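You operate a simulated robot arm through the tools that you are given. There is no shell and no other tool. Be economical: measure what you need, move in short steps, check, and stop when the job is done.

You are at the controls of a simulated two-armed robot. One attempt, no reset.

Task
On the top of the dark table, fold the green scarf in half, so that its two short edges meet.

It is judged by the outcome, as a careful person would: the job done as asked, and still so three seconds after it is handed in. It fails if anything else is knocked over, pushed out of place, dropped, spilled or broken. Flat cloth is picked up by pressing the open fingertips on it (5 to 10 N) and closing them slowly along it; thin cloth reads only 2 to 8 mm in the jaws.

Robot
Two 7-joint arms with two-finger parallel grippers on one trunk, on a base that drives. Base frame: it is fixed to the floor where the robot stands at the start and does not move with it; the origin is under the middle of the robot, x ahead of it, y to its left, z up; the surface under the hand at the start is at about z = 780. Readings come in mm, rad, newtons and seconds.
The left shoulder is at the start at [70, 133, 1076], the right one opposite. With the tool pointing down near the work surface each hand reaches from about 180 to 640 mm from the robot's upright axis, wherever it stands, measured 20 degrees to its own side. Places, roughly: top of the dark table [600, -400, 800]. Payload 1.57 kg a hand.
The tool frame of a hand sits at the grasp point between the pads (the TCP): z along the fingers, y along the line on which they close. The tips reach 30 mm beyond it. Largest opening 80 mm; finger width 17, thickness 12; the body of the gripper, 40 by 82 mm, starts 80 mm behind the TCP.
Orientation is told as [roll, pitch, yaw] about the base's x, y, z axes, in that order, counted from this pose: with the fingers straight down and closing along the base's y, the tool's x points along the base's -x, its y along +y and its z along -z.

Tools
- The arms move only by the tool apply_moves. It takes "left_moves", "right_moves" or both (then of equal length, played together; a hand with none holds still); each is a list of rows, each a list of 2 entries, a list of its own where there are three numbers: the shift along the tool's x, y, z in mm, then the turn, a rotation vector about the tool's x, y, z in degrees. In form: [[[dx, dy, dz], [ax, ay, az]], ...]. A call has 1 to 8 rows; each row is the pose to reach, as a shift and turn from the pose commanded when the call began, along the tool's axes at that moment. "left_claw" and "right_claw" are, for a hand that has rows, the finger opening in mm, from 0 to 80, set as the call begins (left out, the last holds). Rows are played at 5 a second. More than 50 mm and 0.15 rad between two rows, or a gripper value outside its range, and nothing of the call is played. A pose out of reach is approached as far as the arm can. The call stops where the force on the tool passes 40 N (or 10 N more than at its start, if that is more) or the arm is blocked; 0.2 s more then pass. Each finger travels about 153 mm/s and halts on what it meets, pressing with about 43 N; the grip force reading is that of the motor and also rises with nothing between the fingers. The clock runs only during rows and for 0.2 s after the last one: add rows that repeat a pose to give the fingers time. The reply holds the time, the measured pose of the TCP, the force on the tool along the base axes, the opening and the grip force, in the units named above and with some noise, with the torque about the TCP (base axes, N m) and any sound that the robot's microphone picked up, and new pictures: "pictures" is both (left out), scene, wrist or none (wrist: the cameras of the hands that moved).
- Cameras (640 x 400 px; columns grow to the right, rows downward): "scene" is now at [104.5, -9, 1275.3]; the picture's right is [-0.13, -0.99, -0.00], its down [-0.78, 0.10, -0.62] and it looks along [0.62, -0.08, -0.78] (base axes); focal length 254 px, centre (320, 200). "left" rides on the left gripper at [72, 7, -122] in its tool frame; the picture's right is [-0.09, 1.00, 0.00], its down [-0.84, -0.08, -0.54] and it looks along [-0.54, -0.05, 0.84] (tool axes); focal length 238 px, centre (320, 200). "right" rides on the right gripper at [72, -7, -122] in its tool frame; the picture's right is [0.09, 1.00, 0.00], its down [-0.84, 0.08, -0.54] and it looks along [-0.54, 0.05, 0.84] (tool axes); focal length 238 px, centre (320, 200). There is no depth. A picture from a camera that has moved, and an enlarged one, comes with that camera's place and axes in the base frame and with its lens. The place of the scene camera against the robot may be out by one fixed shift of up to 25 mm in any direction.
- lift_body(by): slides the trunk up (or, below 0, down) by that many mm; the arms and the scene camera ride with it, the base frame stays. It gives what a move gives, with no picture.
- drive_base(legs): drives the robot by 1 to 6 legs, each [ahead, left, turn to the left] in mm, mm and rad, along the robot's own axes; the way and the turn of a leg run together, so that a leg with both is an arc; at most 1500 mm and 3.142 rad a leg. The arms and the cameras ride along, it lands a little off, and it stops where it bumps. It gives what a move gives, and a new picture of the scene camera.
- head_to(pan, tilt): turns the head with the scene camera to pan (to the left, within 1.501 rad either way) and tilt (down, from -0.506 to 1.204), counted from straight ahead of the robot. It gives what a move gives, and a new picture of the scene camera.
- enlarge(camera, box): a new picture of the part [left, top, right, bottom] of that camera's present view, enlarged. It takes no simulated time.
- finish_job(): hands the job in; it is judged then, once.

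Work in short steps. Places have to be worked out from the pictures, the camera data and where the tool is seen: move nearer, look again, correct. Check each grasp and each placing, and mend what went wrong. You have 120 turns and 260 pictures in all, those below and enlarged ones among them. Open the grippers and draw the arms clear of the work before you hand the job in, unless the task says otherwise; then end with one line.

The tools are called after ">>>" by a JSON object that holds its "api" and its "payload". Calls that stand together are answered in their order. apply_moves: Moves the arms, as the interface text tells. Its arguments: {"type":"object","properties":{"left_moves":{"type":"array"},"left_claw":{"type":"number"},"right_moves":{"type":"array"},"right_claw":{"type":"number"},"pictures":{"type":"string","enum":["both","scene","wrist","none"]}},"required":[]} The other tools are called the same way: lift_body (by) slides the trunk up or down; drive_base (legs) drives the base; head_to (pan, tilt) turns the head that bears the scene camera; enlarge (camera, box) takes an enlarged picture of a part of a camera's view; finish_job () hands the job in.

At the start:

```text
time_s: 0.0
left_position: [390.1, -4.0, 1007.1]
left_tool_rot: [-0.002, 0.0, 0.0]
left_force: [-0.2, 0.3, -0.1]
left_torque: [0.0, 0.02, 0.02]
left_width: 79.9
left_gripper_force: 0.1
right_position: [386.6, -344.7, 916.3]
right_tool_rot: [-0.003, 0.002, 0.003]
right_force: [0.6, -1.3, 0.4]
right_torque: [-0.01, -0.02, 0.01]
right_width: 80.0
right_gripper_force: 0.1
trunk travel left (down, up): [-650.0, 290.0]
robot x, y, heading: [3.0, -0.4, -0.0]
head pan, tilt: [-0.134, 0.901]
```

scene: 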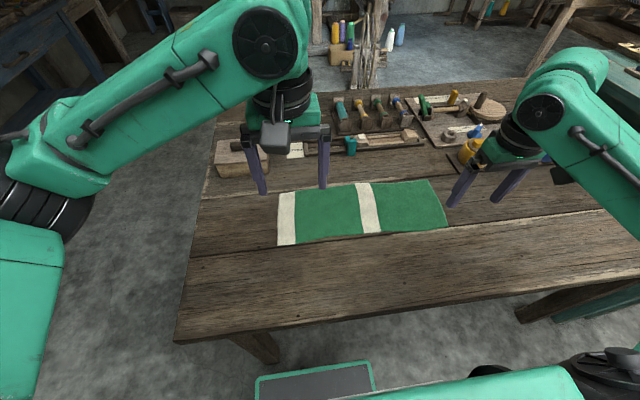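
right: 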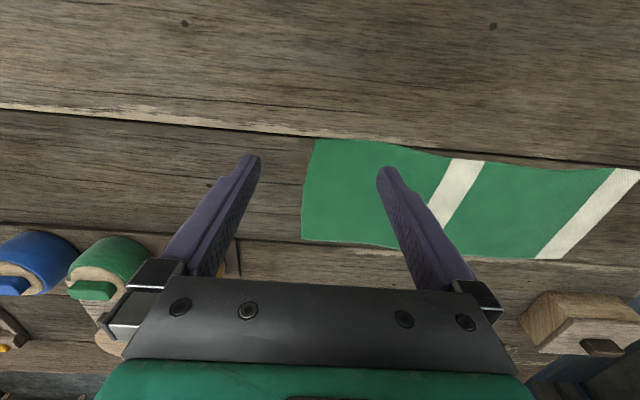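
left: 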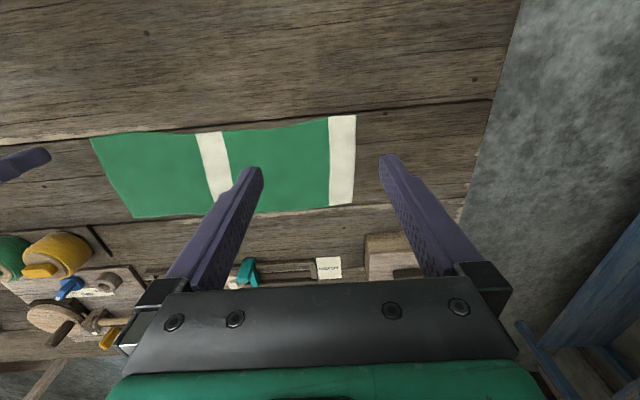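

The scarf lies at about x 380–535, y −350 to 43, with its short edges parallel to x. I'll turn the robot about 30° to the right so the left hand can take the far right corner and the right hand the near right corner. Then I can carry that edge leftward by driving sideways.

>>> {"api": "drive_base", "payload": {"legs": [[-15, -80, 0], [0, 0, -0.52]]}}

>>> {"api": "head_to", "payload": {"pan": 0.0, "tilt": 0.9}}

```text
time_s: 2.5
left_position: [321.4, -275.2, 1006.5]
left_tool_rot: [0.0, -0.001, -0.519]
left_force: [-0.9, 0.8, 0.3]
left_torque: [-0.02, 0.03, 0.02]
left_width: 80.1
left_gripper_force: 0.1
right_position: [148.9, -570.3, 916.3]
right_tool_rot: [-0.002, -0.001, -0.519]
right_force: [-0.2, -0.3, -0.4]
right_torque: [-0.02, 0.01, 0.0]
right_width: 80.0
right_gripper_force: 0.1
trunk travel left (down, up): [-650.0, 290.0]
robot x, y, heading: [-19.3, -82.6, -0.52]
head pan, tilt: [-0.134, 0.901]
camera scene: at [67.8, -148.7, 1275.3], right [-0.61, -0.79, 0.0], down [-0.62, 0.48, -0.62], along [0.49, -0.38, -0.78], focal length 254 px, centre (320, 200)
```

scene: 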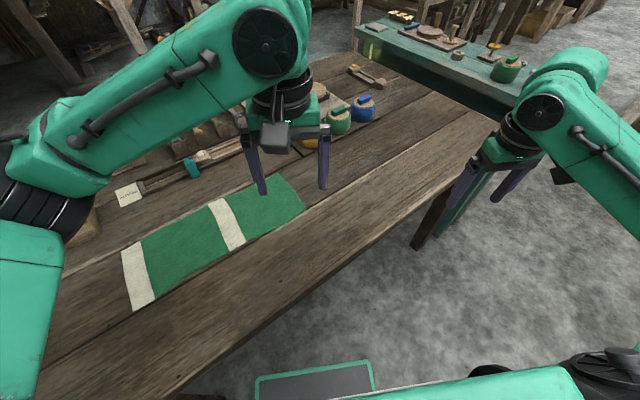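

```text
time_s: 3.2
left_position: [320.6, -274.5, 1006.1]
left_tool_rot: [0.001, 0.0, -0.52]
left_force: [0.8, 1.0, 0.1]
left_torque: [0.01, 0.03, 0.0]
left_width: 79.9
left_gripper_force: 0.0
right_position: [149.1, -569.7, 917.4]
right_tool_rot: [-0.002, 0.002, -0.518]
right_force: [-0.2, -0.4, -0.4]
right_torque: [-0.03, -0.01, 0.02]
right_width: 80.0
right_gripper_force: 0.1
trunk travel left (down, up): [-650.0, 290.0]
robot x, y, heading: [-19.0, -80.1, -0.52]
head pan, tilt: [0.0, 0.901]
camera scene: at [73.3, -140.5, 1275.3], right [-0.5, -0.87, 0.0], down [-0.68, 0.39, -0.62], along [0.54, -0.31, -0.78], focal length 254 px, centre (320, 200)
```

scene: 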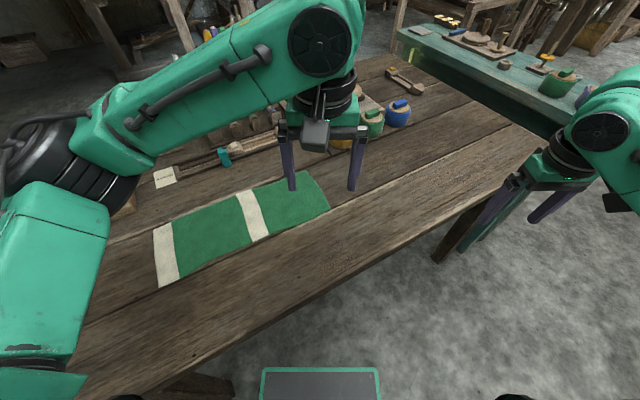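

In the new view the right corners come out at about (520,−352) and (382,−346). I'll move the left hand above the far corner, turned so the fingers close along x, which is along the short edge.

>>> {"api": "apply_moves", "payload": {"left_moves": [[[-24, 4.6, 13], [0, 0, 7.5]], [[-48, 9.1, 26], [0, 0, 15]], [[-72, 13.7, 40], [0, 0, 22.5]], [[-96, 18.2, 53], [0, 0, 30]], [[-120, 22.8, 66], [0, 0, 37.5]], [[-144, 27.4, 80], [0, 0, 45]], [[-168, 32, 93], [0, 0, 52.5]], [[-191.6, 36.5, 106], [0, 0, 60.2]]], "left_claw": 40, "pictures": "both"}}

>>> {"api": "apply_moves", "payload": {"right_moves": [[[-12.5, 40.6, 2], [0, 0, 7.5]], [[-25, 81.2, 5], [0, 0, 15]], [[-37.5, 122, 7], [0, 0, 22.5]], [[-50, 162.5, 10], [0, 0, 30]], [[-62.5, 203, 12], [0, 0, 37.5]], [[-75, 244, 15], [0, 0, 45]], [[-87.5, 284, 17], [0, 0, 52.5]], [[-100, 325, 20], [0, 0, 60.2]]], "right_claw": 40, "pictures": "both"}}

```text
time_s: 5.0
left_position: [505.0, -338.8, 900.7]
left_tool_rot: [-0.001, 0.003, -1.572]
left_force: [0.8, 0.0, 0.1]
left_torque: [-0.03, -0.01, -0.01]
left_width: 39.7
left_gripper_force: 0.0
right_position: [149.0, -571.3, 914.8]
right_tool_rot: [0.001, 0.0, -0.519]
right_force: [0.2, 0.4, 0.2]
right_torque: [0.0, 0.04, -0.01]
right_width: 80.0
right_gripper_force: 0.1
trunk travel left (down, up): [-650.0, 290.0]
robot x, y, heading: [-16.6, -80.1, -0.519]
head pan, tilt: [0.0, 0.901]
camera scene: at [73.5, -141.6, 1275.2], right [-0.5, -0.87, 0.0], down [-0.68, 0.39, -0.62], along [0.54, -0.31, -0.78], focal length 254 px, centre (320, 200)
camera left: at [511.1, -265.7, 1021.7], right [1.0, -0.09, 0.0], down [-0.08, -0.84, 0.54], along [-0.05, -0.54, -0.84], focal length 238 px, centre (320, 200)
```

scene: 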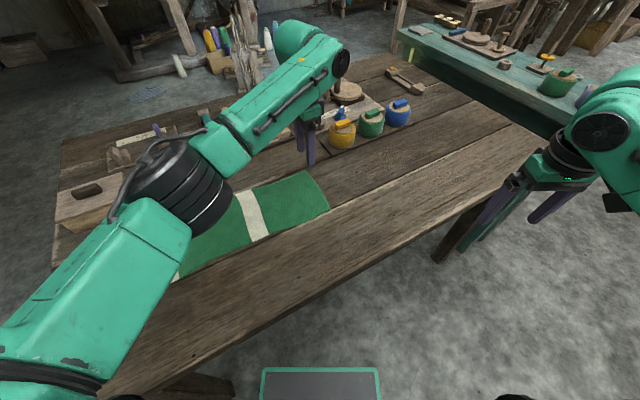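
left: 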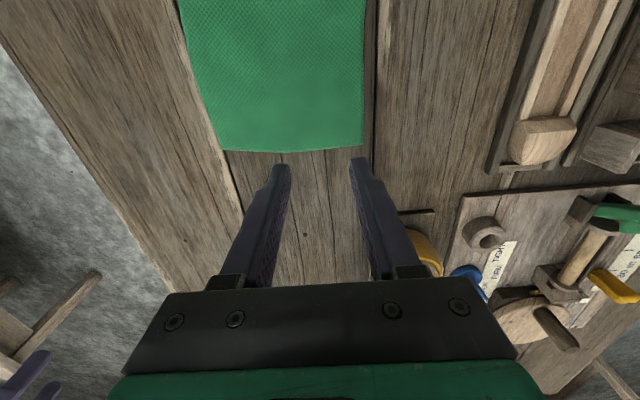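

```text
time_s: 6.8
left_position: [524.5, -317.4, 898.0]
left_tool_rot: [-0.011, 0.006, -1.515]
left_force: [0.6, 0.6, 1.1]
left_torque: [-0.03, 0.03, 0.01]
left_width: 40.0
left_gripper_force: 0.1
right_position: [400.2, -345.9, 896.5]
right_tool_rot: [-0.002, -0.007, -1.592]
right_force: [0.1, -0.4, -0.3]
right_torque: [-0.02, 0.03, -0.02]
right_width: 40.0
right_gripper_force: 0.1
trunk travel left (down, up): [-650.0, 290.0]
robot x, y, heading: [-12.8, -79.6, -0.523]
head pan, tilt: [0.0, 0.901]
camera scene: at [75.9, -138.3, 1275.2], right [-0.5, -0.87, 0.0], down [-0.68, 0.39, -0.62], along [0.54, -0.31, -0.78], focal length 254 px, centre (320, 200)
camera right: at [394.9, -272.9, 1017.5], right [1.0, 0.07, 0.0], down [0.06, -0.83, 0.55], along [0.04, -0.55, -0.84], focal length 238 px, centre (320, 200)
```

scene: 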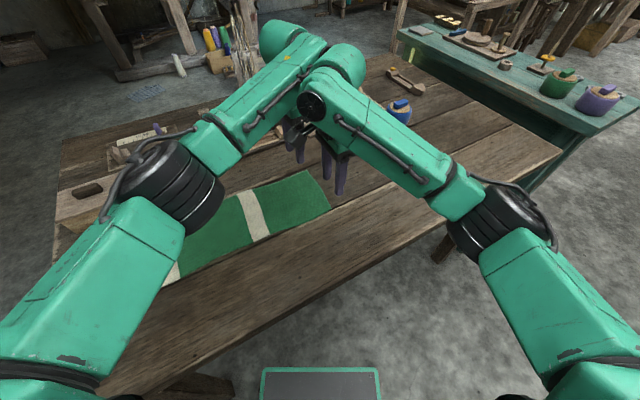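
right: 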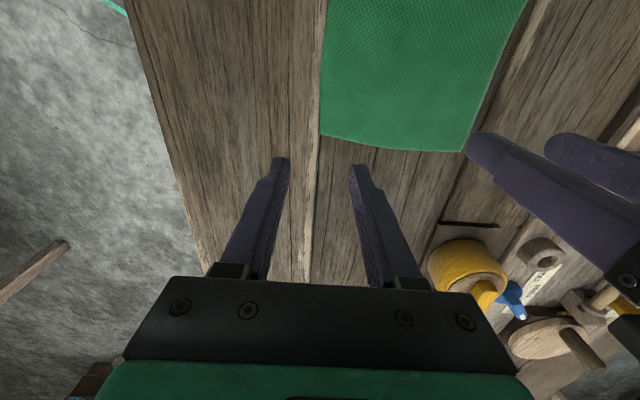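

The wrists touched and the left hand was nudged, but both wrist cameras agree on the corners: near (400,−350), far (550,−355). I'll back the right hand off and lean the wrists apart, right toward −y and left toward +y. The fingers still close along x.

>>> {"api": "apply_moves", "payload": {"right_moves": [[[0, -45, 0], [0, 0, 0]], [[0, -45, 0], [0, 8, 0]], [[0, -45, 0], [0, 16, 0]], [[0, -45, 0], [0, 20, 0]]], "left_moves": [[[0, 0, 0], [0, 0, 0]], [[0, 0, 0], [0, -5, 0]], [[0, 0, 0], [0, -10, 0]], [[0, 0, 0], [0, -15, 0]]], "pictures": "scene"}}

```text
time_s: 7.8
left_position: [505.5, -339.7, 900.4]
left_tool_rot: [0.0, -0.264, -1.57]
left_force: [0.4, 0.7, 0.9]
left_torque: [-0.01, 0.0, 0.0]
left_width: 40.3
left_gripper_force: 0.1
right_position: [353.3, -337.2, 896.5]
right_tool_rot: [0.001, 0.349, -1.568]
right_force: [-0.1, 0.0, 0.1]
right_torque: [0.0, -0.01, 0.0]
right_width: 40.1
right_gripper_force: 0.0
trunk travel left (down, up): [-650.0, 290.0]
robot x, y, heading: [-14.4, -78.8, -0.517]
head pan, tilt: [0.0, 0.901]
camera scene: at [73.4, -139.7, 1275.4], right [-0.5, -0.87, 0.0], down [-0.68, 0.39, -0.62], along [0.54, -0.31, -0.78], focal length 254 px, centre (320, 200)
```

scene: 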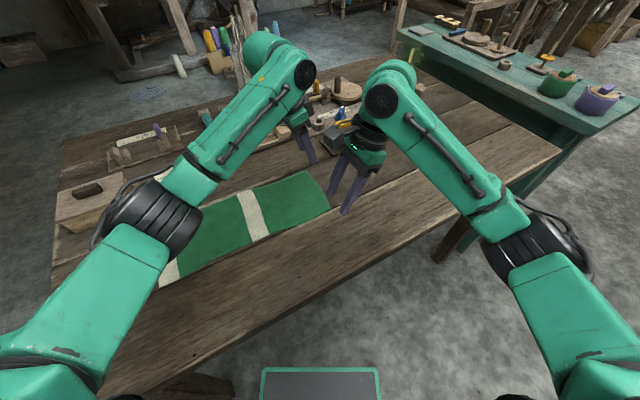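

The wrists are clear of each other now. I'll bring both hands over their corners with the tips about 25 mm above the cloth, and look again.

>>> {"api": "apply_moves", "payload": {"right_moves": [[[-12.3, 23, 17], [0, 0, 0]], [[-24.5, 47, 34], [0, 0, 0]], [[-36.8, 70, 51.5], [0, 0, 0]], [[-36.8, 70, 51.5], [0, 0, 0]]], "left_moves": [[[6, 7.5, 21], [0, 0, 0]], [[12, 15, 42], [0, 0, 0]], [[18.5, 22.5, 62.4], [0, 0, 0]], [[18.5, 22.5, 62.4], [0, 0, 0]]], "right_claw": 24, "left_claw": 24}}

```text
time_s: 8.8
left_position: [527.8, -337.1, 835.1]
left_tool_rot: [0.002, -0.261, -1.57]
left_force: [-0.8, 0.0, -0.4]
left_torque: [0.04, -0.03, 0.03]
left_width: 24.1
left_gripper_force: 0.0
right_position: [419.2, -355.1, 835.5]
right_tool_rot: [0.0, 0.348, -1.57]
right_force: [-0.4, -0.1, 0.3]
right_torque: [0.0, 0.01, -0.01]
right_width: 24.0
right_gripper_force: 0.1
trunk travel left (down, up): [-650.0, 290.0]
robot x, y, heading: [-11.3, -78.9, -0.52]
head pan, tilt: [0.0, 0.901]
camera scene: at [72.8, -140.4, 1275.4], right [-0.5, -0.87, 0.0], down [-0.68, 0.39, -0.62], along [0.54, -0.31, -0.78], focal length 254 px, centre (320, 200)
camera right: at [413.2, -328.8, 974.8], right [1.0, 0.09, 0.03], down [0.08, -0.97, 0.22], along [0.05, -0.22, -0.97], focal length 238 px, centre (320, 200)
camera left: at [533.5, -234.2, 934.2], right [1.0, -0.09, 0.02], down [-0.08, -0.67, 0.74], along [-0.05, -0.74, -0.67], focal length 238 px, centre (320, 200)
```

scene: 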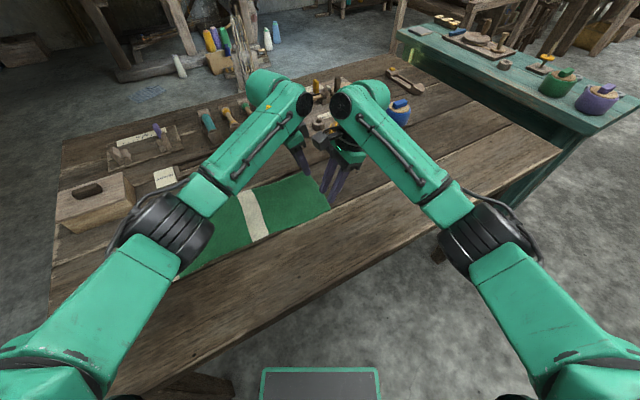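
right: 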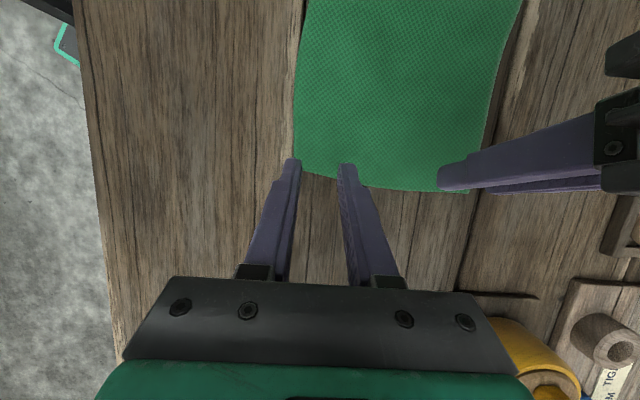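
left: 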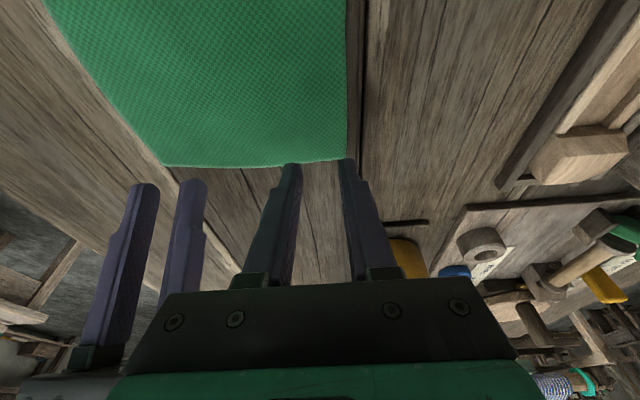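

The tips sit just inside the edge. I'll shift each hand a few mm inward and go down 20 mm.

>>> {"api": "apply_moves", "payload": {"right_moves": [[[-3.9, 2.5, 9.2], [0, 0, 0]], [[-7.8, 5, 18.5], [0, 0, 0]], [[-7.8, 5, 18.5], [0, 0, 0]]], "left_moves": [[[0.6, -3, 10.2], [0, 0, 0]], [[1.3, -6, 20.4], [0, 0, 0]], [[1.3, -6, 20.4], [0, 0, 0]]], "pictures": "wrist"}}

```text
time_s: 9.6
left_position: [523.3, -341.1, 814.8]
left_tool_rot: [0.0, -0.26, -1.57]
left_force: [-0.2, 0.5, -0.7]
left_torque: [-0.01, -0.02, 0.03]
left_width: 24.0
left_gripper_force: 0.1
right_position: [426.9, -356.3, 814.3]
right_tool_rot: [-0.002, 0.348, -1.569]
right_force: [-0.4, -0.1, 0.1]
right_torque: [0.0, 0.01, 0.03]
right_width: 24.1
right_gripper_force: 0.1
trunk travel left (down, up): [-650.0, 290.0]
robot x, y, heading: [-16.1, -80.2, -0.52]
head pan, tilt: [0.0, 0.901]
camera right: at [420.0, -329.4, 953.0], right [1.0, 0.09, 0.03], down [0.08, -0.97, 0.22], along [0.05, -0.22, -0.97], focal length 238 px, centre (320, 200)
camera left: at [528.8, -238.6, 914.2], right [1.0, -0.09, 0.02], down [-0.08, -0.67, 0.74], along [-0.05, -0.74, -0.67], focal length 238 px, centre (320, 200)
```

right: 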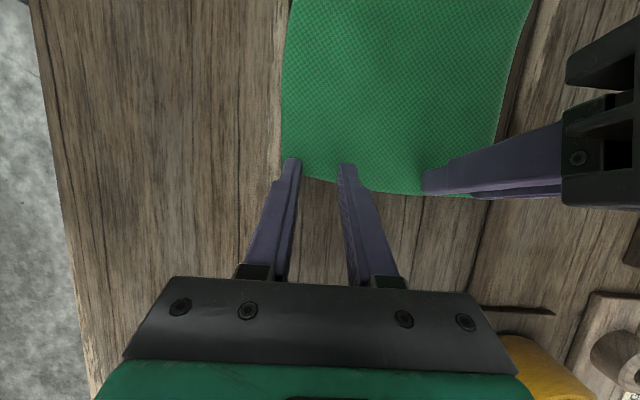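
left: 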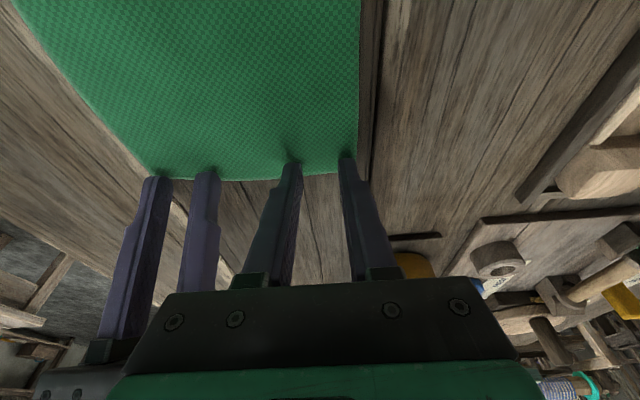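

Both pairs of tips are just above the cloth at the corners. I'll go down in small steps to find the contact.

>>> {"api": "apply_moves", "payload": {"right_moves": [[[-0.7, 0, 1.9], [0, 0, 0]], [[-1.4, 0, 3.8], [0, 0, 0]], [[-1.4, 0, 3.8], [0, 0, 0]]], "left_moves": [[[0.5, 0, 1.9], [0, 0, 0]], [[1, 0, 3.9], [0, 0, 0]], [[1, 0, 3.9], [0, 0, 0]]], "pictures": "none"}}

```text
time_s: 10.4
left_position: [521.3, -339.6, 813.4]
left_tool_rot: [0.003, -0.263, -1.571]
left_force: [1.1, 0.2, 2.7]
left_torque: [0.02, -0.04, 0.01]
left_width: 24.1
left_gripper_force: 0.0
right_position: [424.4, -355.4, 812.1]
right_tool_rot: [0.004, 0.346, -1.569]
right_force: [-1.7, -0.5, 12.3]
right_torque: [0.03, -0.12, 0.01]
right_width: 22.8
right_gripper_force: 0.1
trunk travel left (down, up): [-650.0, 290.0]
robot x, y, heading: [-16.8, -79.9, -0.521]
head pan, tilt: [0.0, 0.901]
```

Contact: right 12 N, left 3 N. I'll ease the right hand and press the left a little more, then start closing in steps.

>>> {"api": "apply_moves", "payload": {"right_moves": [[[0.2, 0, -0.6], [0, 0, 0]], [[0.2, 0, -0.6], [0, 0, 0]]], "left_moves": [[[0.4, 0, 1.4], [0, 0, 0]], [[0.4, 0, 1.4], [0, 0, 0]]], "right_claw": 20, "left_claw": 24, "pictures": "none"}}

>>> {"api": "apply_moves", "payload": {"right_moves": [[[0, 0, 0], [0, 0, 0]], [[0, 0, 0], [0, 0, 0]]], "left_moves": [[[0, 0, 0], [0, 0, 0]], [[0, 0, 0], [0, 0, 0]]], "right_claw": 16, "left_claw": 20, "pictures": "wrist"}}

```text
time_s: 11.0
left_position: [521.6, -340.9, 813.4]
left_tool_rot: [0.007, -0.265, -1.573]
left_force: [1.1, 0.3, 15.0]
left_torque: [0.03, 0.0, 0.0]
left_width: 24.1
left_gripper_force: 0.3
right_position: [425.6, -355.4, 811.4]
right_tool_rot: [0.002, 0.346, -1.57]
right_force: [-0.1, -1.9, 5.3]
right_torque: [0.0, -0.07, -0.03]
right_width: 20.1
right_gripper_force: 0.1
trunk travel left (down, up): [-650.0, 290.0]
robot x, y, heading: [-12.1, -77.7, -0.525]
head pan, tilt: [0.0, 0.901]
```

```text
time_s: 11.6
left_position: [520.2, -342.3, 812.1]
left_tool_rot: [0.003, -0.265, -1.573]
left_force: [-0.4, -1.7, 19.9]
left_torque: [-0.05, 0.05, -0.01]
left_width: 19.4
left_gripper_force: 0.1
right_position: [423.6, -354.7, 813.0]
right_tool_rot: [0.001, 0.347, -1.57]
right_force: [0.7, -0.4, 1.5]
right_torque: [0.07, 0.0, -0.01]
right_width: 16.4
right_gripper_force: 0.1
trunk travel left (down, up): [-650.0, 290.0]
robot x, y, heading: [-16.4, -78.8, -0.525]
head pan, tilt: [0.0, 0.901]
camera right: at [417.1, -328.0, 951.8], right [1.0, 0.09, 0.03], down [0.08, -0.97, 0.23], along [0.05, -0.22, -0.97], focal length 238 px, centre (320, 200)
camera left: at [526.0, -238.3, 911.2], right [1.0, -0.09, 0.03], down [-0.08, -0.67, 0.74], along [-0.05, -0.74, -0.67], focal length 238 px, centre (320, 200)
```

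right: 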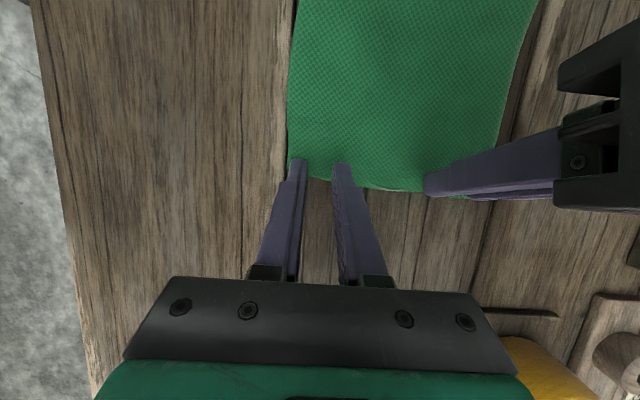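
left: 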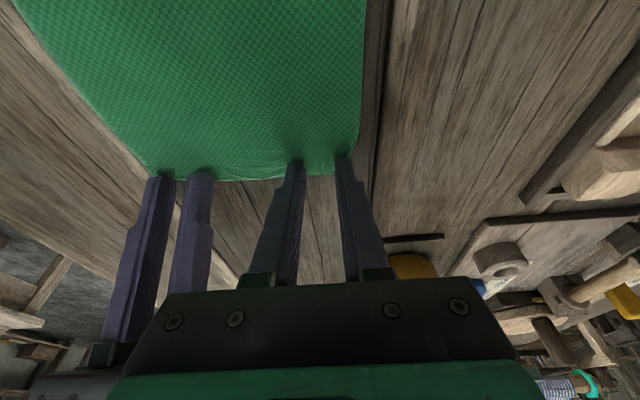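

Left reads 20 N, which is too much, and right is too light. I'll balance them and keep closing.

>>> {"api": "apply_moves", "payload": {"right_moves": [[[-0.4, 0, 1.1], [0, 0, 0]], [[-0.4, 0, 1.1], [0, 0, 0]]], "left_moves": [[[-0.3, 0, -1], [0, 0, 0]], [[-0.3, 0, -1], [0, 0, 0]]], "pictures": "none"}}

>>> {"api": "apply_moves", "payload": {"right_moves": [[[0, 0, 0], [0, 0, 0]], [[0, 0, 0], [0, 0, 0]]], "left_moves": [[[0, 0, 0], [0, 0, 0]], [[0, 0, 0], [0, 0, 0]]], "right_claw": 10, "left_claw": 12, "pictures": "wrist"}}

```text
time_s: 12.2
left_position: [521.4, -342.6, 813.4]
left_tool_rot: [0.003, -0.262, -1.571]
left_force: [1.7, -1.8, 11.4]
left_torque: [-0.09, -0.04, 0.02]
left_width: 19.2
left_gripper_force: 0.0
right_position: [425.2, -355.0, 813.3]
right_tool_rot: [0.003, 0.346, -1.568]
right_force: [-1.5, 0.1, 9.9]
right_torque: [0.0, -0.05, -0.01]
right_width: 15.2
right_gripper_force: 0.0
trunk travel left (down, up): [-650.0, 290.0]
robot x, y, heading: [-15.1, -81.4, -0.519]
head pan, tilt: [0.0, 0.901]
```

```text
time_s: 12.8
left_position: [520.3, -340.9, 812.3]
left_tool_rot: [0.003, -0.262, -1.571]
left_force: [-2.2, 0.6, 8.5]
left_torque: [0.05, 0.03, -0.01]
left_width: 7.3
left_gripper_force: 0.0
right_position: [425.3, -354.8, 811.7]
right_tool_rot: [0.003, 0.345, -1.569]
right_force: [-0.2, -2.1, 10.9]
right_torque: [-0.03, -0.05, 0.0]
right_width: 9.8
right_gripper_force: 0.0
trunk travel left (down, up): [-650.0, 290.0]
robot x, y, heading: [-12.1, -81.9, -0.519]
head pan, tilt: [0.0, 0.901]
camera right: at [417.2, -327.7, 951.5], right [1.0, 0.09, 0.03], down [0.08, -0.97, 0.23], along [0.05, -0.22, -0.97], focal length 238 px, centre (320, 200)
camera left: at [525.6, -237.4, 911.5], right [1.0, -0.09, 0.03], down [-0.08, -0.67, 0.74], along [-0.05, -0.74, -0.67], focal length 238 px, centre (320, 200)
```

right: 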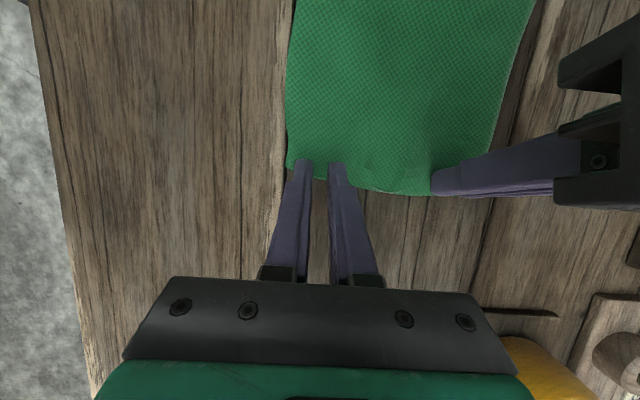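
left: 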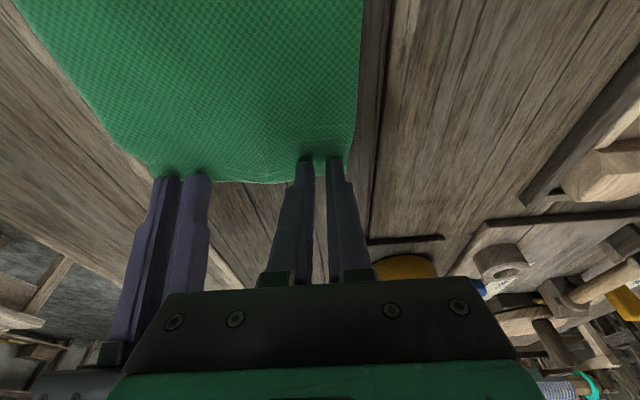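

Forces are 8–11 N and the cloth is gathering between the fingers. I'll close fully.

>>> {"api": "apply_moves", "payload": {"right_moves": [[[0, 0, 0], [0, 0, 0]], [[0, 0, 0], [0, 0, 0]]], "left_moves": [[[0, 0, 0], [0, 0, 0]], [[0, 0, 0], [0, 0, 0]]], "right_claw": 4, "left_claw": 4, "pictures": "none"}}

>>> {"api": "apply_moves", "payload": {"right_moves": [[[0, 0, 0], [0, 0, 0]], [[0, 0, 0], [0, 0, 0]]], "left_moves": [[[0, 0, 0], [0, 0, 0]], [[0, 0, 0], [0, 0, 0]]], "right_claw": 0, "left_claw": 0, "pictures": "wrist"}}

```text
time_s: 13.4
left_position: [520.3, -340.3, 813.5]
left_tool_rot: [0.004, -0.265, -1.571]
left_force: [0.2, 1.3, 7.6]
left_torque: [0.04, 0.01, 0.0]
left_width: 0.8
left_gripper_force: 0.0
right_position: [425.1, -354.4, 811.9]
right_tool_rot: [0.003, 0.345, -1.566]
right_force: [1.8, -1.0, 15.9]
right_torque: [0.01, -0.09, -0.02]
right_width: 2.3
right_gripper_force: 0.0
trunk travel left (down, up): [-650.0, 290.0]
robot x, y, heading: [-14.2, -81.8, -0.52]
head pan, tilt: [0.0, 0.901]
```

```text
time_s: 14.0
left_position: [520.2, -341.1, 812.8]
left_tool_rot: [0.002, -0.263, -1.571]
left_force: [-0.1, 0.4, 6.0]
left_torque: [0.06, 0.0, 0.03]
left_width: 0.0
left_gripper_force: 20.8
right_position: [425.8, -354.7, 811.8]
right_tool_rot: [0.003, 0.346, -1.568]
right_force: [2.4, -1.4, 19.4]
right_torque: [0.01, -0.11, -0.01]
right_width: 0.0
right_gripper_force: 21.4
trunk travel left (down, up): [-650.0, 290.0]
robot x, y, heading: [-15.9, -77.5, -0.521]
head pan, tilt: [0.0, 0.901]
camera right: at [417.8, -327.3, 951.5], right [1.0, 0.09, 0.03], down [0.08, -0.97, 0.23], along [0.05, -0.22, -0.97], focal length 238 px, centre (320, 200)
camera left: at [526.2, -237.4, 911.5], right [1.0, -0.09, 0.03], down [-0.08, -0.67, 0.74], along [-0.05, -0.74, -0.67], focal length 238 px, centre (320, 200)
```

right: 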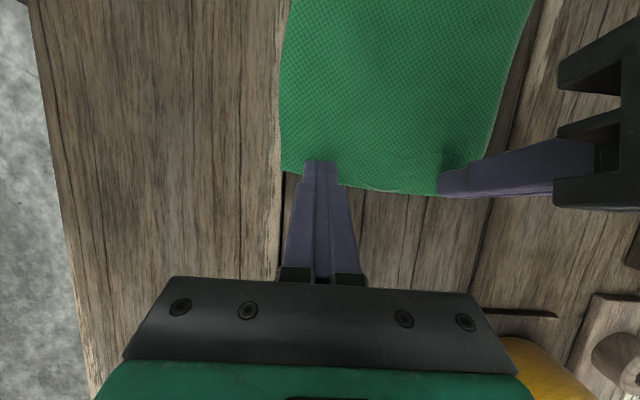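
left: 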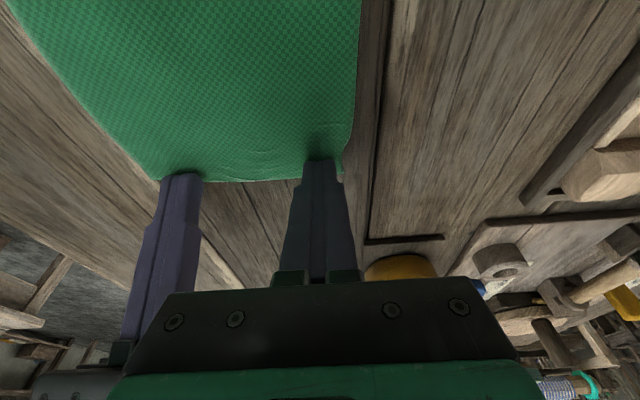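

Both jaws read 0, so the fingers slid over the cloth. I'll raise both hands and retry with the right one alone: a wider opening and smaller closing steps.

>>> {"api": "apply_moves", "payload": {"right_moves": [[[3.4, 0, -9.4], [0, 0, 0]], [[6.2, 9, -8.4], [0, 0, 0]], [[6.2, 9, -8.4], [0, 0, 0]], [[3.1, 9, 0.2], [0, 0, 0]], [[3.1, 9, 0.2], [0, 0, 0]], [[3.1, 9, 0.2], [0, 0, 0]]], "left_moves": [[[-2.6, 0, -9.7], [0, 0, 0]], [[-2.6, 0, -9.7], [0, 0, 0]], [[-2.6, 0, -9.7], [0, 0, 0]], [[-2.6, 0, -9.7], [0, 0, 0]], [[-2.6, 0, -9.7], [0, 0, 0]], [[-2.6, 0, -9.7], [0, 0, 0]]], "right_claw": 42, "left_claw": 24, "pictures": "wrist"}}

```text
time_s: 15.4
left_position: [521.5, -341.7, 822.5]
left_tool_rot: [0.001, -0.261, -1.57]
left_force: [0.6, 0.6, 0.1]
left_torque: [-0.02, -0.03, 0.02]
left_width: 23.9
left_gripper_force: 0.0
right_position: [435.1, -351.3, 812.5]
right_tool_rot: [0.005, 0.348, -1.568]
right_force: [1.7, -2.8, 11.9]
right_torque: [-0.07, -0.13, -0.02]
right_width: 42.0
right_gripper_force: 0.0
trunk travel left (down, up): [-650.0, 290.0]
robot x, y, heading: [-16.1, -79.6, -0.523]
head pan, tilt: [0.0, 0.901]
camera right: at [426.8, -325.3, 951.5], right [1.0, 0.09, 0.03], down [0.08, -0.97, 0.23], along [0.05, -0.22, -0.97], focal length 238 px, centre (320, 200)
camera left: at [526.7, -238.5, 920.5], right [1.0, -0.09, 0.03], down [-0.08, -0.67, 0.74], along [-0.05, -0.74, -0.67], focal length 238 px, centre (320, 200)
```

right: 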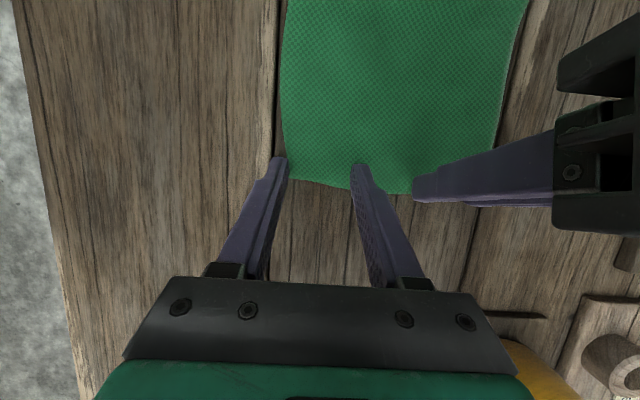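
left: 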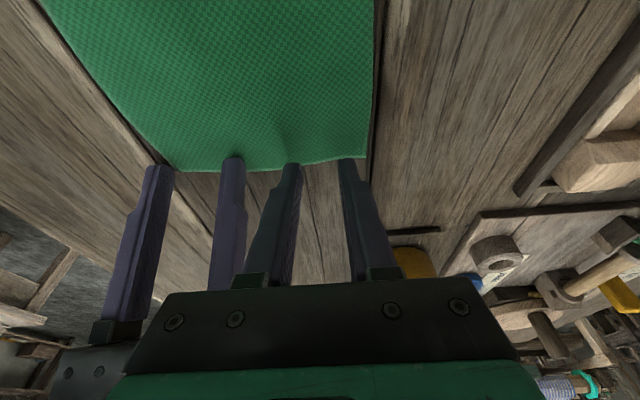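

The outer finger is just off the cloth. I'll shift the right hand 10 mm in x and 6 mm inward, press at about 8 N, and close in small steps.

>>> {"api": "apply_moves", "payload": {"right_moves": [[[1.4, 0, -3.8], [0, 0, 0]], [[7, 10, -1.8], [0, 0, 0]], [[5.8, 10, 1.6], [0, 0, 0]], [[5.8, 10, 1.6], [0, 0, 0]], [[5.8, 10, 1.6], [0, 0, 0]]], "right_claw": 42, "pictures": "none"}}

>>> {"api": "apply_moves", "payload": {"right_moves": [[[0, 0, 0], [0, 0, 0]]], "right_claw": 37, "pictures": "none"}}

>>> {"api": "apply_moves", "payload": {"right_moves": [[[0, 0, 0], [0, 0, 0]]], "right_claw": 32, "pictures": "wrist"}}

```text
time_s: 16.6
left_position: [521.0, -342.3, 821.1]
left_tool_rot: [0.001, -0.263, -1.571]
left_force: [-0.4, 0.0, 0.0]
left_torque: [-0.01, -0.02, -0.02]
left_width: 24.2
left_gripper_force: 0.0
right_position: [445.4, -344.2, 812.8]
right_tool_rot: [0.001, 0.347, -1.57]
right_force: [1.5, -1.8, 10.2]
right_torque: [0.03, -0.06, -0.02]
right_width: 42.0
right_gripper_force: 0.0
trunk travel left (down, up): [-650.0, 290.0]
robot x, y, heading: [-12.8, -78.9, -0.517]
head pan, tilt: [0.0, 0.901]
```

```text
time_s: 17.0
left_position: [520.4, -341.1, 821.8]
left_tool_rot: [0.001, -0.262, -1.571]
left_force: [0.8, -0.1, 0.3]
left_torque: [-0.02, 0.01, -0.03]
left_width: 23.9
left_gripper_force: 0.1
right_position: [443.8, -345.7, 811.2]
right_tool_rot: [-0.001, 0.345, -1.569]
right_force: [0.0, 0.0, 10.7]
right_torque: [0.02, -0.01, -0.01]
right_width: 35.3
right_gripper_force: 0.0
trunk travel left (down, up): [-650.0, 290.0]
robot x, y, heading: [-15.8, -77.0, -0.524]
head pan, tilt: [0.0, 0.901]
```

```text
time_s: 17.4
left_position: [519.7, -341.5, 821.5]
left_tool_rot: [0.0, -0.263, -1.572]
left_force: [-0.2, -1.0, 0.3]
left_torque: [-0.01, -0.01, 0.0]
left_width: 23.9
left_gripper_force: 0.1
right_position: [444.0, -344.5, 813.8]
right_tool_rot: [0.002, 0.349, -1.568]
right_force: [0.6, -0.2, 11.5]
right_torque: [0.03, -0.01, -0.02]
right_width: 29.9
right_gripper_force: 0.1
trunk travel left (down, up): [-650.0, 290.0]
robot x, y, heading: [-15.8, -78.1, -0.518]
head pan, tilt: [0.0, 0.901]
camera right: at [437.0, -318.6, 951.6], right [1.0, 0.09, 0.03], down [0.08, -0.97, 0.23], along [0.05, -0.22, -0.97], focal length 238 px, centre (320, 200)
```

right: 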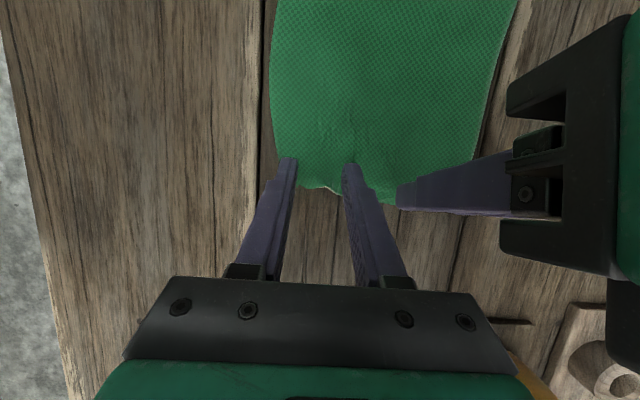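

The cloth is starting to buckle between the fingers at the edge. I'll keep closing in small steps.

>>> {"api": "apply_moves", "payload": {"right_moves": [[[0, 0, 0], [0, 0, 0]]], "right_claw": 25, "pictures": "none"}}

>>> {"api": "apply_moves", "payload": {"right_moves": [[[0, 0, 0], [0, 0, 0]]], "right_claw": 20, "pictures": "none"}}

>>> {"api": "apply_moves", "payload": {"right_moves": [[[0, 0, 0], [0, 0, 0]]], "right_claw": 15, "pictures": "wrist"}}

```text
time_s: 17.8
left_position: [521.2, -341.3, 821.4]
left_tool_rot: [0.002, -0.262, -1.571]
left_force: [-0.1, 0.8, 0.3]
left_torque: [-0.02, -0.01, 0.01]
left_width: 24.0
left_gripper_force: 0.1
right_position: [443.5, -345.5, 812.5]
right_tool_rot: [0.002, 0.348, -1.569]
right_force: [0.6, -0.3, 11.7]
right_torque: [0.03, 0.0, 0.0]
right_width: 23.6
right_gripper_force: 0.0
trunk travel left (down, up): [-650.0, 290.0]
robot x, y, heading: [-16.4, -78.8, -0.521]
head pan, tilt: [0.0, 0.901]
```

```text
time_s: 18.2
left_position: [519.8, -340.5, 822.1]
left_tool_rot: [0.002, -0.263, -1.57]
left_force: [-0.1, 0.6, 0.0]
left_torque: [0.0, 0.02, -0.01]
left_width: 24.3
left_gripper_force: 0.1
right_position: [443.1, -345.1, 812.6]
right_tool_rot: [0.002, 0.347, -1.571]
right_force: [-0.7, 0.2, 11.9]
right_torque: [0.05, 0.0, 0.0]
right_width: 18.0
right_gripper_force: 0.0
trunk travel left (down, up): [-650.0, 290.0]
robot x, y, heading: [-13.2, -78.9, -0.519]
head pan, tilt: [0.0, 0.901]
```

```text
time_s: 18.6
left_position: [519.9, -342.1, 820.5]
left_tool_rot: [0.002, -0.262, -1.571]
left_force: [0.0, -0.1, -0.1]
left_torque: [0.02, 0.02, -0.02]
left_width: 24.1
left_gripper_force: 0.0
right_position: [443.8, -344.6, 812.6]
right_tool_rot: [0.002, 0.346, -1.569]
right_force: [-0.4, 1.2, 12.7]
right_torque: [0.03, -0.04, -0.03]
right_width: 13.1
right_gripper_force: 0.0
trunk travel left (down, up): [-650.0, 290.0]
robot x, y, heading: [-19.1, -80.6, -0.524]
head pan, tilt: [0.0, 0.901]
camera right: at [436.8, -318.6, 951.6], right [1.0, 0.09, 0.03], down [0.08, -0.97, 0.23], along [0.05, -0.22, -0.97], focal length 238 px, centre (320, 200)
```

right: 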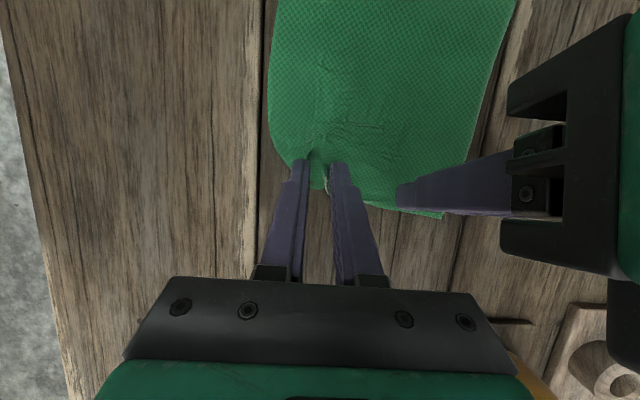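

A clear ridge has formed between the fingers. I'll finish the close.

>>> {"api": "apply_moves", "payload": {"right_moves": [[[0, 0, 0], [0, 0, 0]]], "right_claw": 8, "pictures": "none"}}

>>> {"api": "apply_moves", "payload": {"right_moves": [[[0, 0, 0], [0, 0, 0]]], "right_claw": 4, "pictures": "none"}}

>>> {"api": "apply_moves", "payload": {"right_moves": [[[0, 0, 0], [0, 0, 0]], [[0, 0, 0], [0, 0, 0]]], "right_claw": 0, "pictures": "wrist"}}

```text
time_s: 19.0
left_position: [521.1, -340.1, 822.0]
left_tool_rot: [0.002, -0.261, -1.57]
left_force: [-0.6, 0.6, -0.2]
left_torque: [0.0, 0.02, -0.01]
left_width: 23.8
left_gripper_force: 0.1
right_position: [444.0, -344.9, 812.8]
right_tool_rot: [0.002, 0.349, -1.57]
right_force: [0.0, -0.4, 12.8]
right_torque: [0.05, 0.0, -0.01]
right_width: 7.2
right_gripper_force: 0.1
trunk travel left (down, up): [-650.0, 290.0]
robot x, y, heading: [-14.2, -79.3, -0.521]
head pan, tilt: [0.0, 0.901]
```

```text
time_s: 19.4
left_position: [520.0, -340.3, 821.7]
left_tool_rot: [0.002, -0.262, -1.569]
left_force: [0.1, 0.2, -0.2]
left_torque: [0.0, -0.01, -0.03]
left_width: 24.1
left_gripper_force: 0.0
right_position: [443.1, -344.7, 813.2]
right_tool_rot: [0.003, 0.349, -1.569]
right_force: [0.9, 0.0, 12.6]
right_torque: [0.04, -0.03, -0.02]
right_width: 4.3
right_gripper_force: 0.8
trunk travel left (down, up): [-650.0, 290.0]
robot x, y, heading: [-16.4, -79.2, -0.516]
head pan, tilt: [0.0, 0.901]
```

```text
time_s: 20.0
left_position: [520.1, -340.4, 821.3]
left_tool_rot: [0.002, -0.264, -1.57]
left_force: [-0.8, -0.5, 0.3]
left_torque: [0.03, -0.02, -0.02]
left_width: 24.3
left_gripper_force: 0.1
right_position: [443.7, -344.8, 813.7]
right_tool_rot: [0.002, 0.347, -1.567]
right_force: [0.5, 0.6, 13.5]
right_torque: [0.04, -0.01, 0.0]
right_width: 2.3
right_gripper_force: 24.0
trunk travel left (down, up): [-650.0, 290.0]
robot x, y, heading: [-16.1, -77.0, -0.52]
head pan, tilt: [0.0, 0.901]
camera right: at [437.0, -318.4, 951.6], right [1.0, 0.09, 0.03], down [0.08, -0.97, 0.23], along [0.05, -0.22, -0.97], focal length 238 px, centre (320, 200)
```

right: 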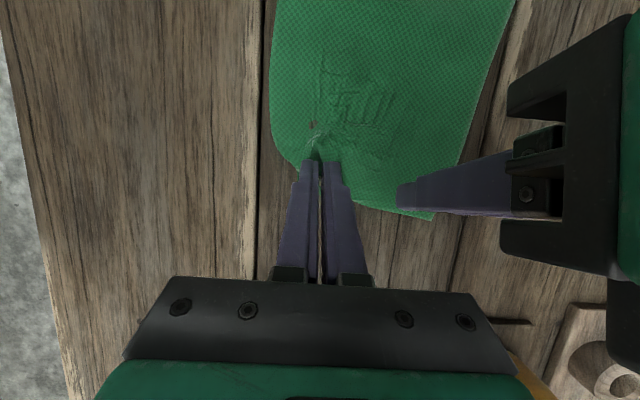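

The right grip is holding at 2.3 mm with the ridge between the pads. The far corner has shifted to about (533,−366), so I'll move the left hand to match, opened to 42 mm.

>>> {"api": "apply_moves", "payload": {"left_moves": [[[1, -10, 0], [0, 0, 0]], [[1, -20, 0], [0, 0, 0]], [[1.9, -20, 3.9], [0, 0, 0]], [[1.9, -20, 3.9], [0, 0, 0]]], "left_claw": 42, "pictures": "wrist"}}

>>> {"api": "enlarge", "payload": {"camera": "right", "box": [220, 60, 540, 260]}}

```text
time_s: 21.0
left_position: [500.9, -339.4, 818.0]
left_tool_rot: [0.004, -0.263, -1.572]
left_force: [-0.1, -0.2, 0.5]
left_torque: [0.0, 0.0, 0.0]
left_width: 41.9
left_gripper_force: 0.0
right_position: [444.4, -345.9, 813.4]
right_tool_rot: [0.003, 0.345, -1.568]
right_force: [0.2, 0.3, 12.7]
right_torque: [0.07, -0.06, -0.02]
right_width: 2.2
right_gripper_force: 23.9
trunk travel left (down, up): [-650.0, 290.0]
robot x, y, heading: [-13.9, -78.2, -0.52]
head pan, tilt: [0.0, 0.901]
camera left: at [507.1, -237.1, 916.4], right [1.0, -0.09, 0.03], down [-0.08, -0.67, 0.74], along [-0.05, -0.74, -0.67], focal length 238 px, centre (320, 200)
```

left: 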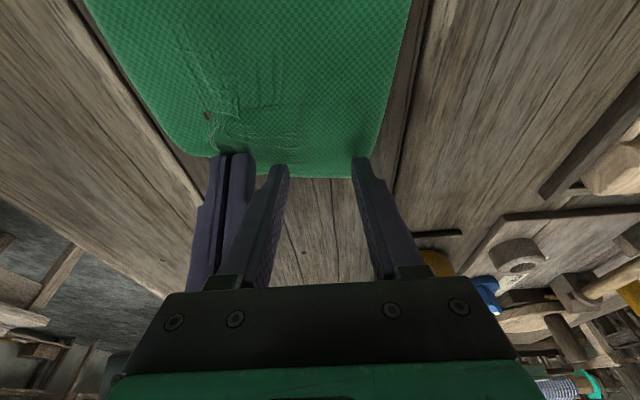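

```text
2.00 times, centred on (380, 160) of right
camera zoom: at [437.0, -318.4, 951.6], right [1.0, 0.09, 0.03], down [0.08, -0.97, 0.23], along [0.05, -0.22, -0.97], focal length 477 px, centre (200, 280)
```

zoom: 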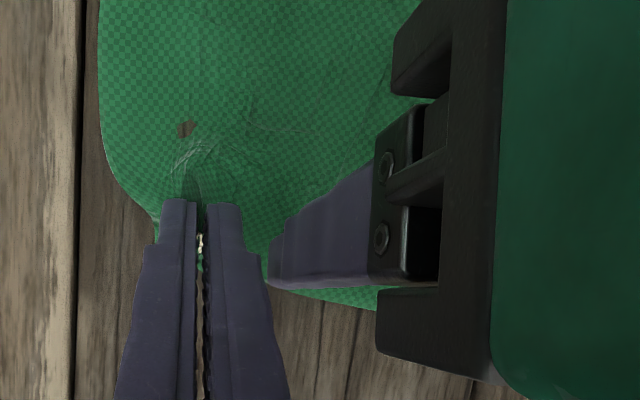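

The left fingers straddle the far corner. I'll shift 5 mm inward and press, then close slowly.

>>> {"api": "apply_moves", "payload": {"left_moves": [[[4.8, -3, -1.3], [0, 0, 0]], [[6.1, -3, 3.2], [0, 0, 0]], [[6.1, -3, 3.2], [0, 0, 0]]], "left_claw": 38, "pictures": "wrist"}}

```text
time_s: 21.8
left_position: [498.9, -335.6, 814.1]
left_tool_rot: [0.001, -0.265, -1.571]
left_force: [-1.0, 0.8, 1.6]
left_torque: [-0.01, 0.01, 0.02]
left_width: 38.4
left_gripper_force: 0.3
right_position: [443.1, -344.6, 812.4]
right_tool_rot: [0.001, 0.348, -1.569]
right_force: [-0.2, 1.4, 10.4]
right_torque: [0.06, -0.03, -0.01]
right_width: 2.7
right_gripper_force: 24.3
trunk travel left (down, up): [-650.0, 290.0]
robot x, y, heading: [-14.9, -75.2, -0.517]
head pan, tilt: [0.0, 0.901]
camera left: at [504.3, -232.5, 911.7], right [1.0, -0.09, 0.03], down [-0.08, -0.67, 0.74], along [-0.05, -0.74, -0.67], focal length 238 px, centre (320, 200)
```

left: 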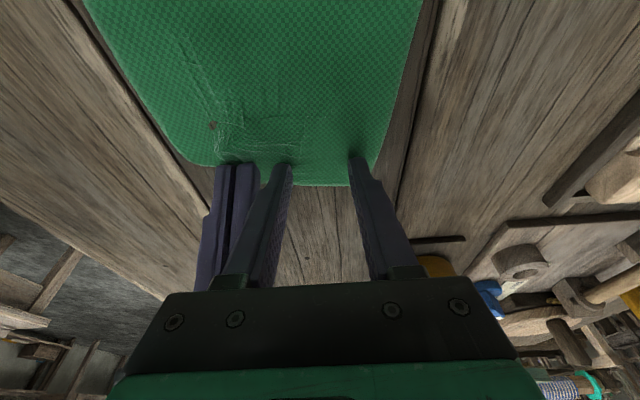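

Both left fingers are now on the cloth at 1.6 N. I'll press about 1.2 mm more and close step by step.

>>> {"api": "apply_moves", "payload": {"left_moves": [[[0.3, 0, 1.2], [0, 0, 0]], [[0.3, 0, 1.2], [0, 0, 0]]], "left_claw": 38, "pictures": "none"}}

>>> {"api": "apply_moves", "payload": {"left_moves": [[[0, 0, 0], [0, 0, 0]]], "left_claw": 33, "pictures": "none"}}

>>> {"api": "apply_moves", "payload": {"left_moves": [[[0, 0, 0], [0, 0, 0]]], "left_claw": 28, "pictures": "wrist"}}

```text
time_s: 22.4
left_position: [498.5, -334.5, 812.9]
left_tool_rot: [0.003, -0.266, -1.572]
left_force: [0.2, 1.7, 9.6]
left_torque: [0.06, 0.06, -0.02]
left_width: 38.1
left_gripper_force: 0.4
right_position: [443.4, -343.8, 812.3]
right_tool_rot: [0.001, 0.345, -1.569]
right_force: [1.5, 0.5, 6.4]
right_torque: [0.02, -0.07, -0.01]
right_width: 2.1
right_gripper_force: 24.3
trunk travel left (down, up): [-650.0, 290.0]
robot x, y, heading: [-13.0, -75.4, -0.52]
head pan, tilt: [0.0, 0.901]
```

```text
time_s: 22.8
left_position: [497.5, -336.4, 811.6]
left_tool_rot: [0.004, -0.265, -1.573]
left_force: [-0.5, 0.7, 11.6]
left_torque: [0.0, 0.03, 0.0]
left_width: 31.6
left_gripper_force: 0.1
right_position: [444.4, -346.2, 814.0]
right_tool_rot: [0.002, 0.345, -1.57]
right_force: [1.0, 0.2, 5.4]
right_torque: [0.04, -0.02, -0.03]
right_width: 2.1
right_gripper_force: 23.6
trunk travel left (down, up): [-650.0, 290.0]
robot x, y, heading: [-14.8, -81.9, -0.522]
head pan, tilt: [0.0, 0.901]
```

```text
time_s: 23.2
left_position: [498.5, -335.6, 812.7]
left_tool_rot: [0.005, -0.266, -1.574]
left_force: [-0.6, -0.1, 13.4]
left_torque: [-0.01, -0.02, 0.04]
left_width: 26.1
left_gripper_force: 0.1
right_position: [443.1, -344.8, 812.4]
right_tool_rot: [0.003, 0.347, -1.569]
right_force: [1.2, 0.9, 3.6]
right_torque: [0.03, -0.02, -0.01]
right_width: 2.1
right_gripper_force: 23.6
trunk travel left (down, up): [-650.0, 290.0]
robot x, y, heading: [-16.8, -80.6, -0.521]
head pan, tilt: [0.0, 0.901]
camera left: at [503.6, -232.8, 911.2], right [1.0, -0.09, 0.03], down [-0.08, -0.67, 0.74], along [-0.05, -0.74, -0.67], focal length 238 px, centre (320, 200)
```

left: 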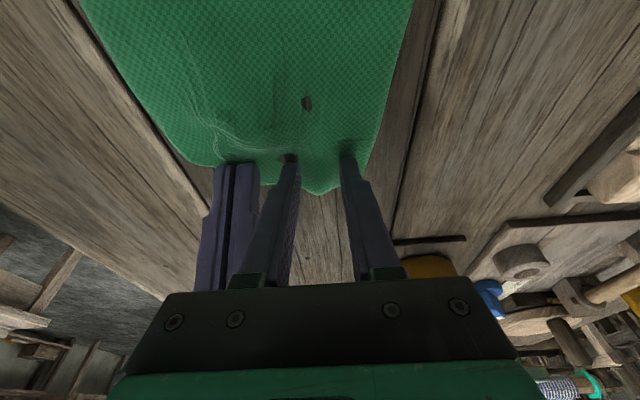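

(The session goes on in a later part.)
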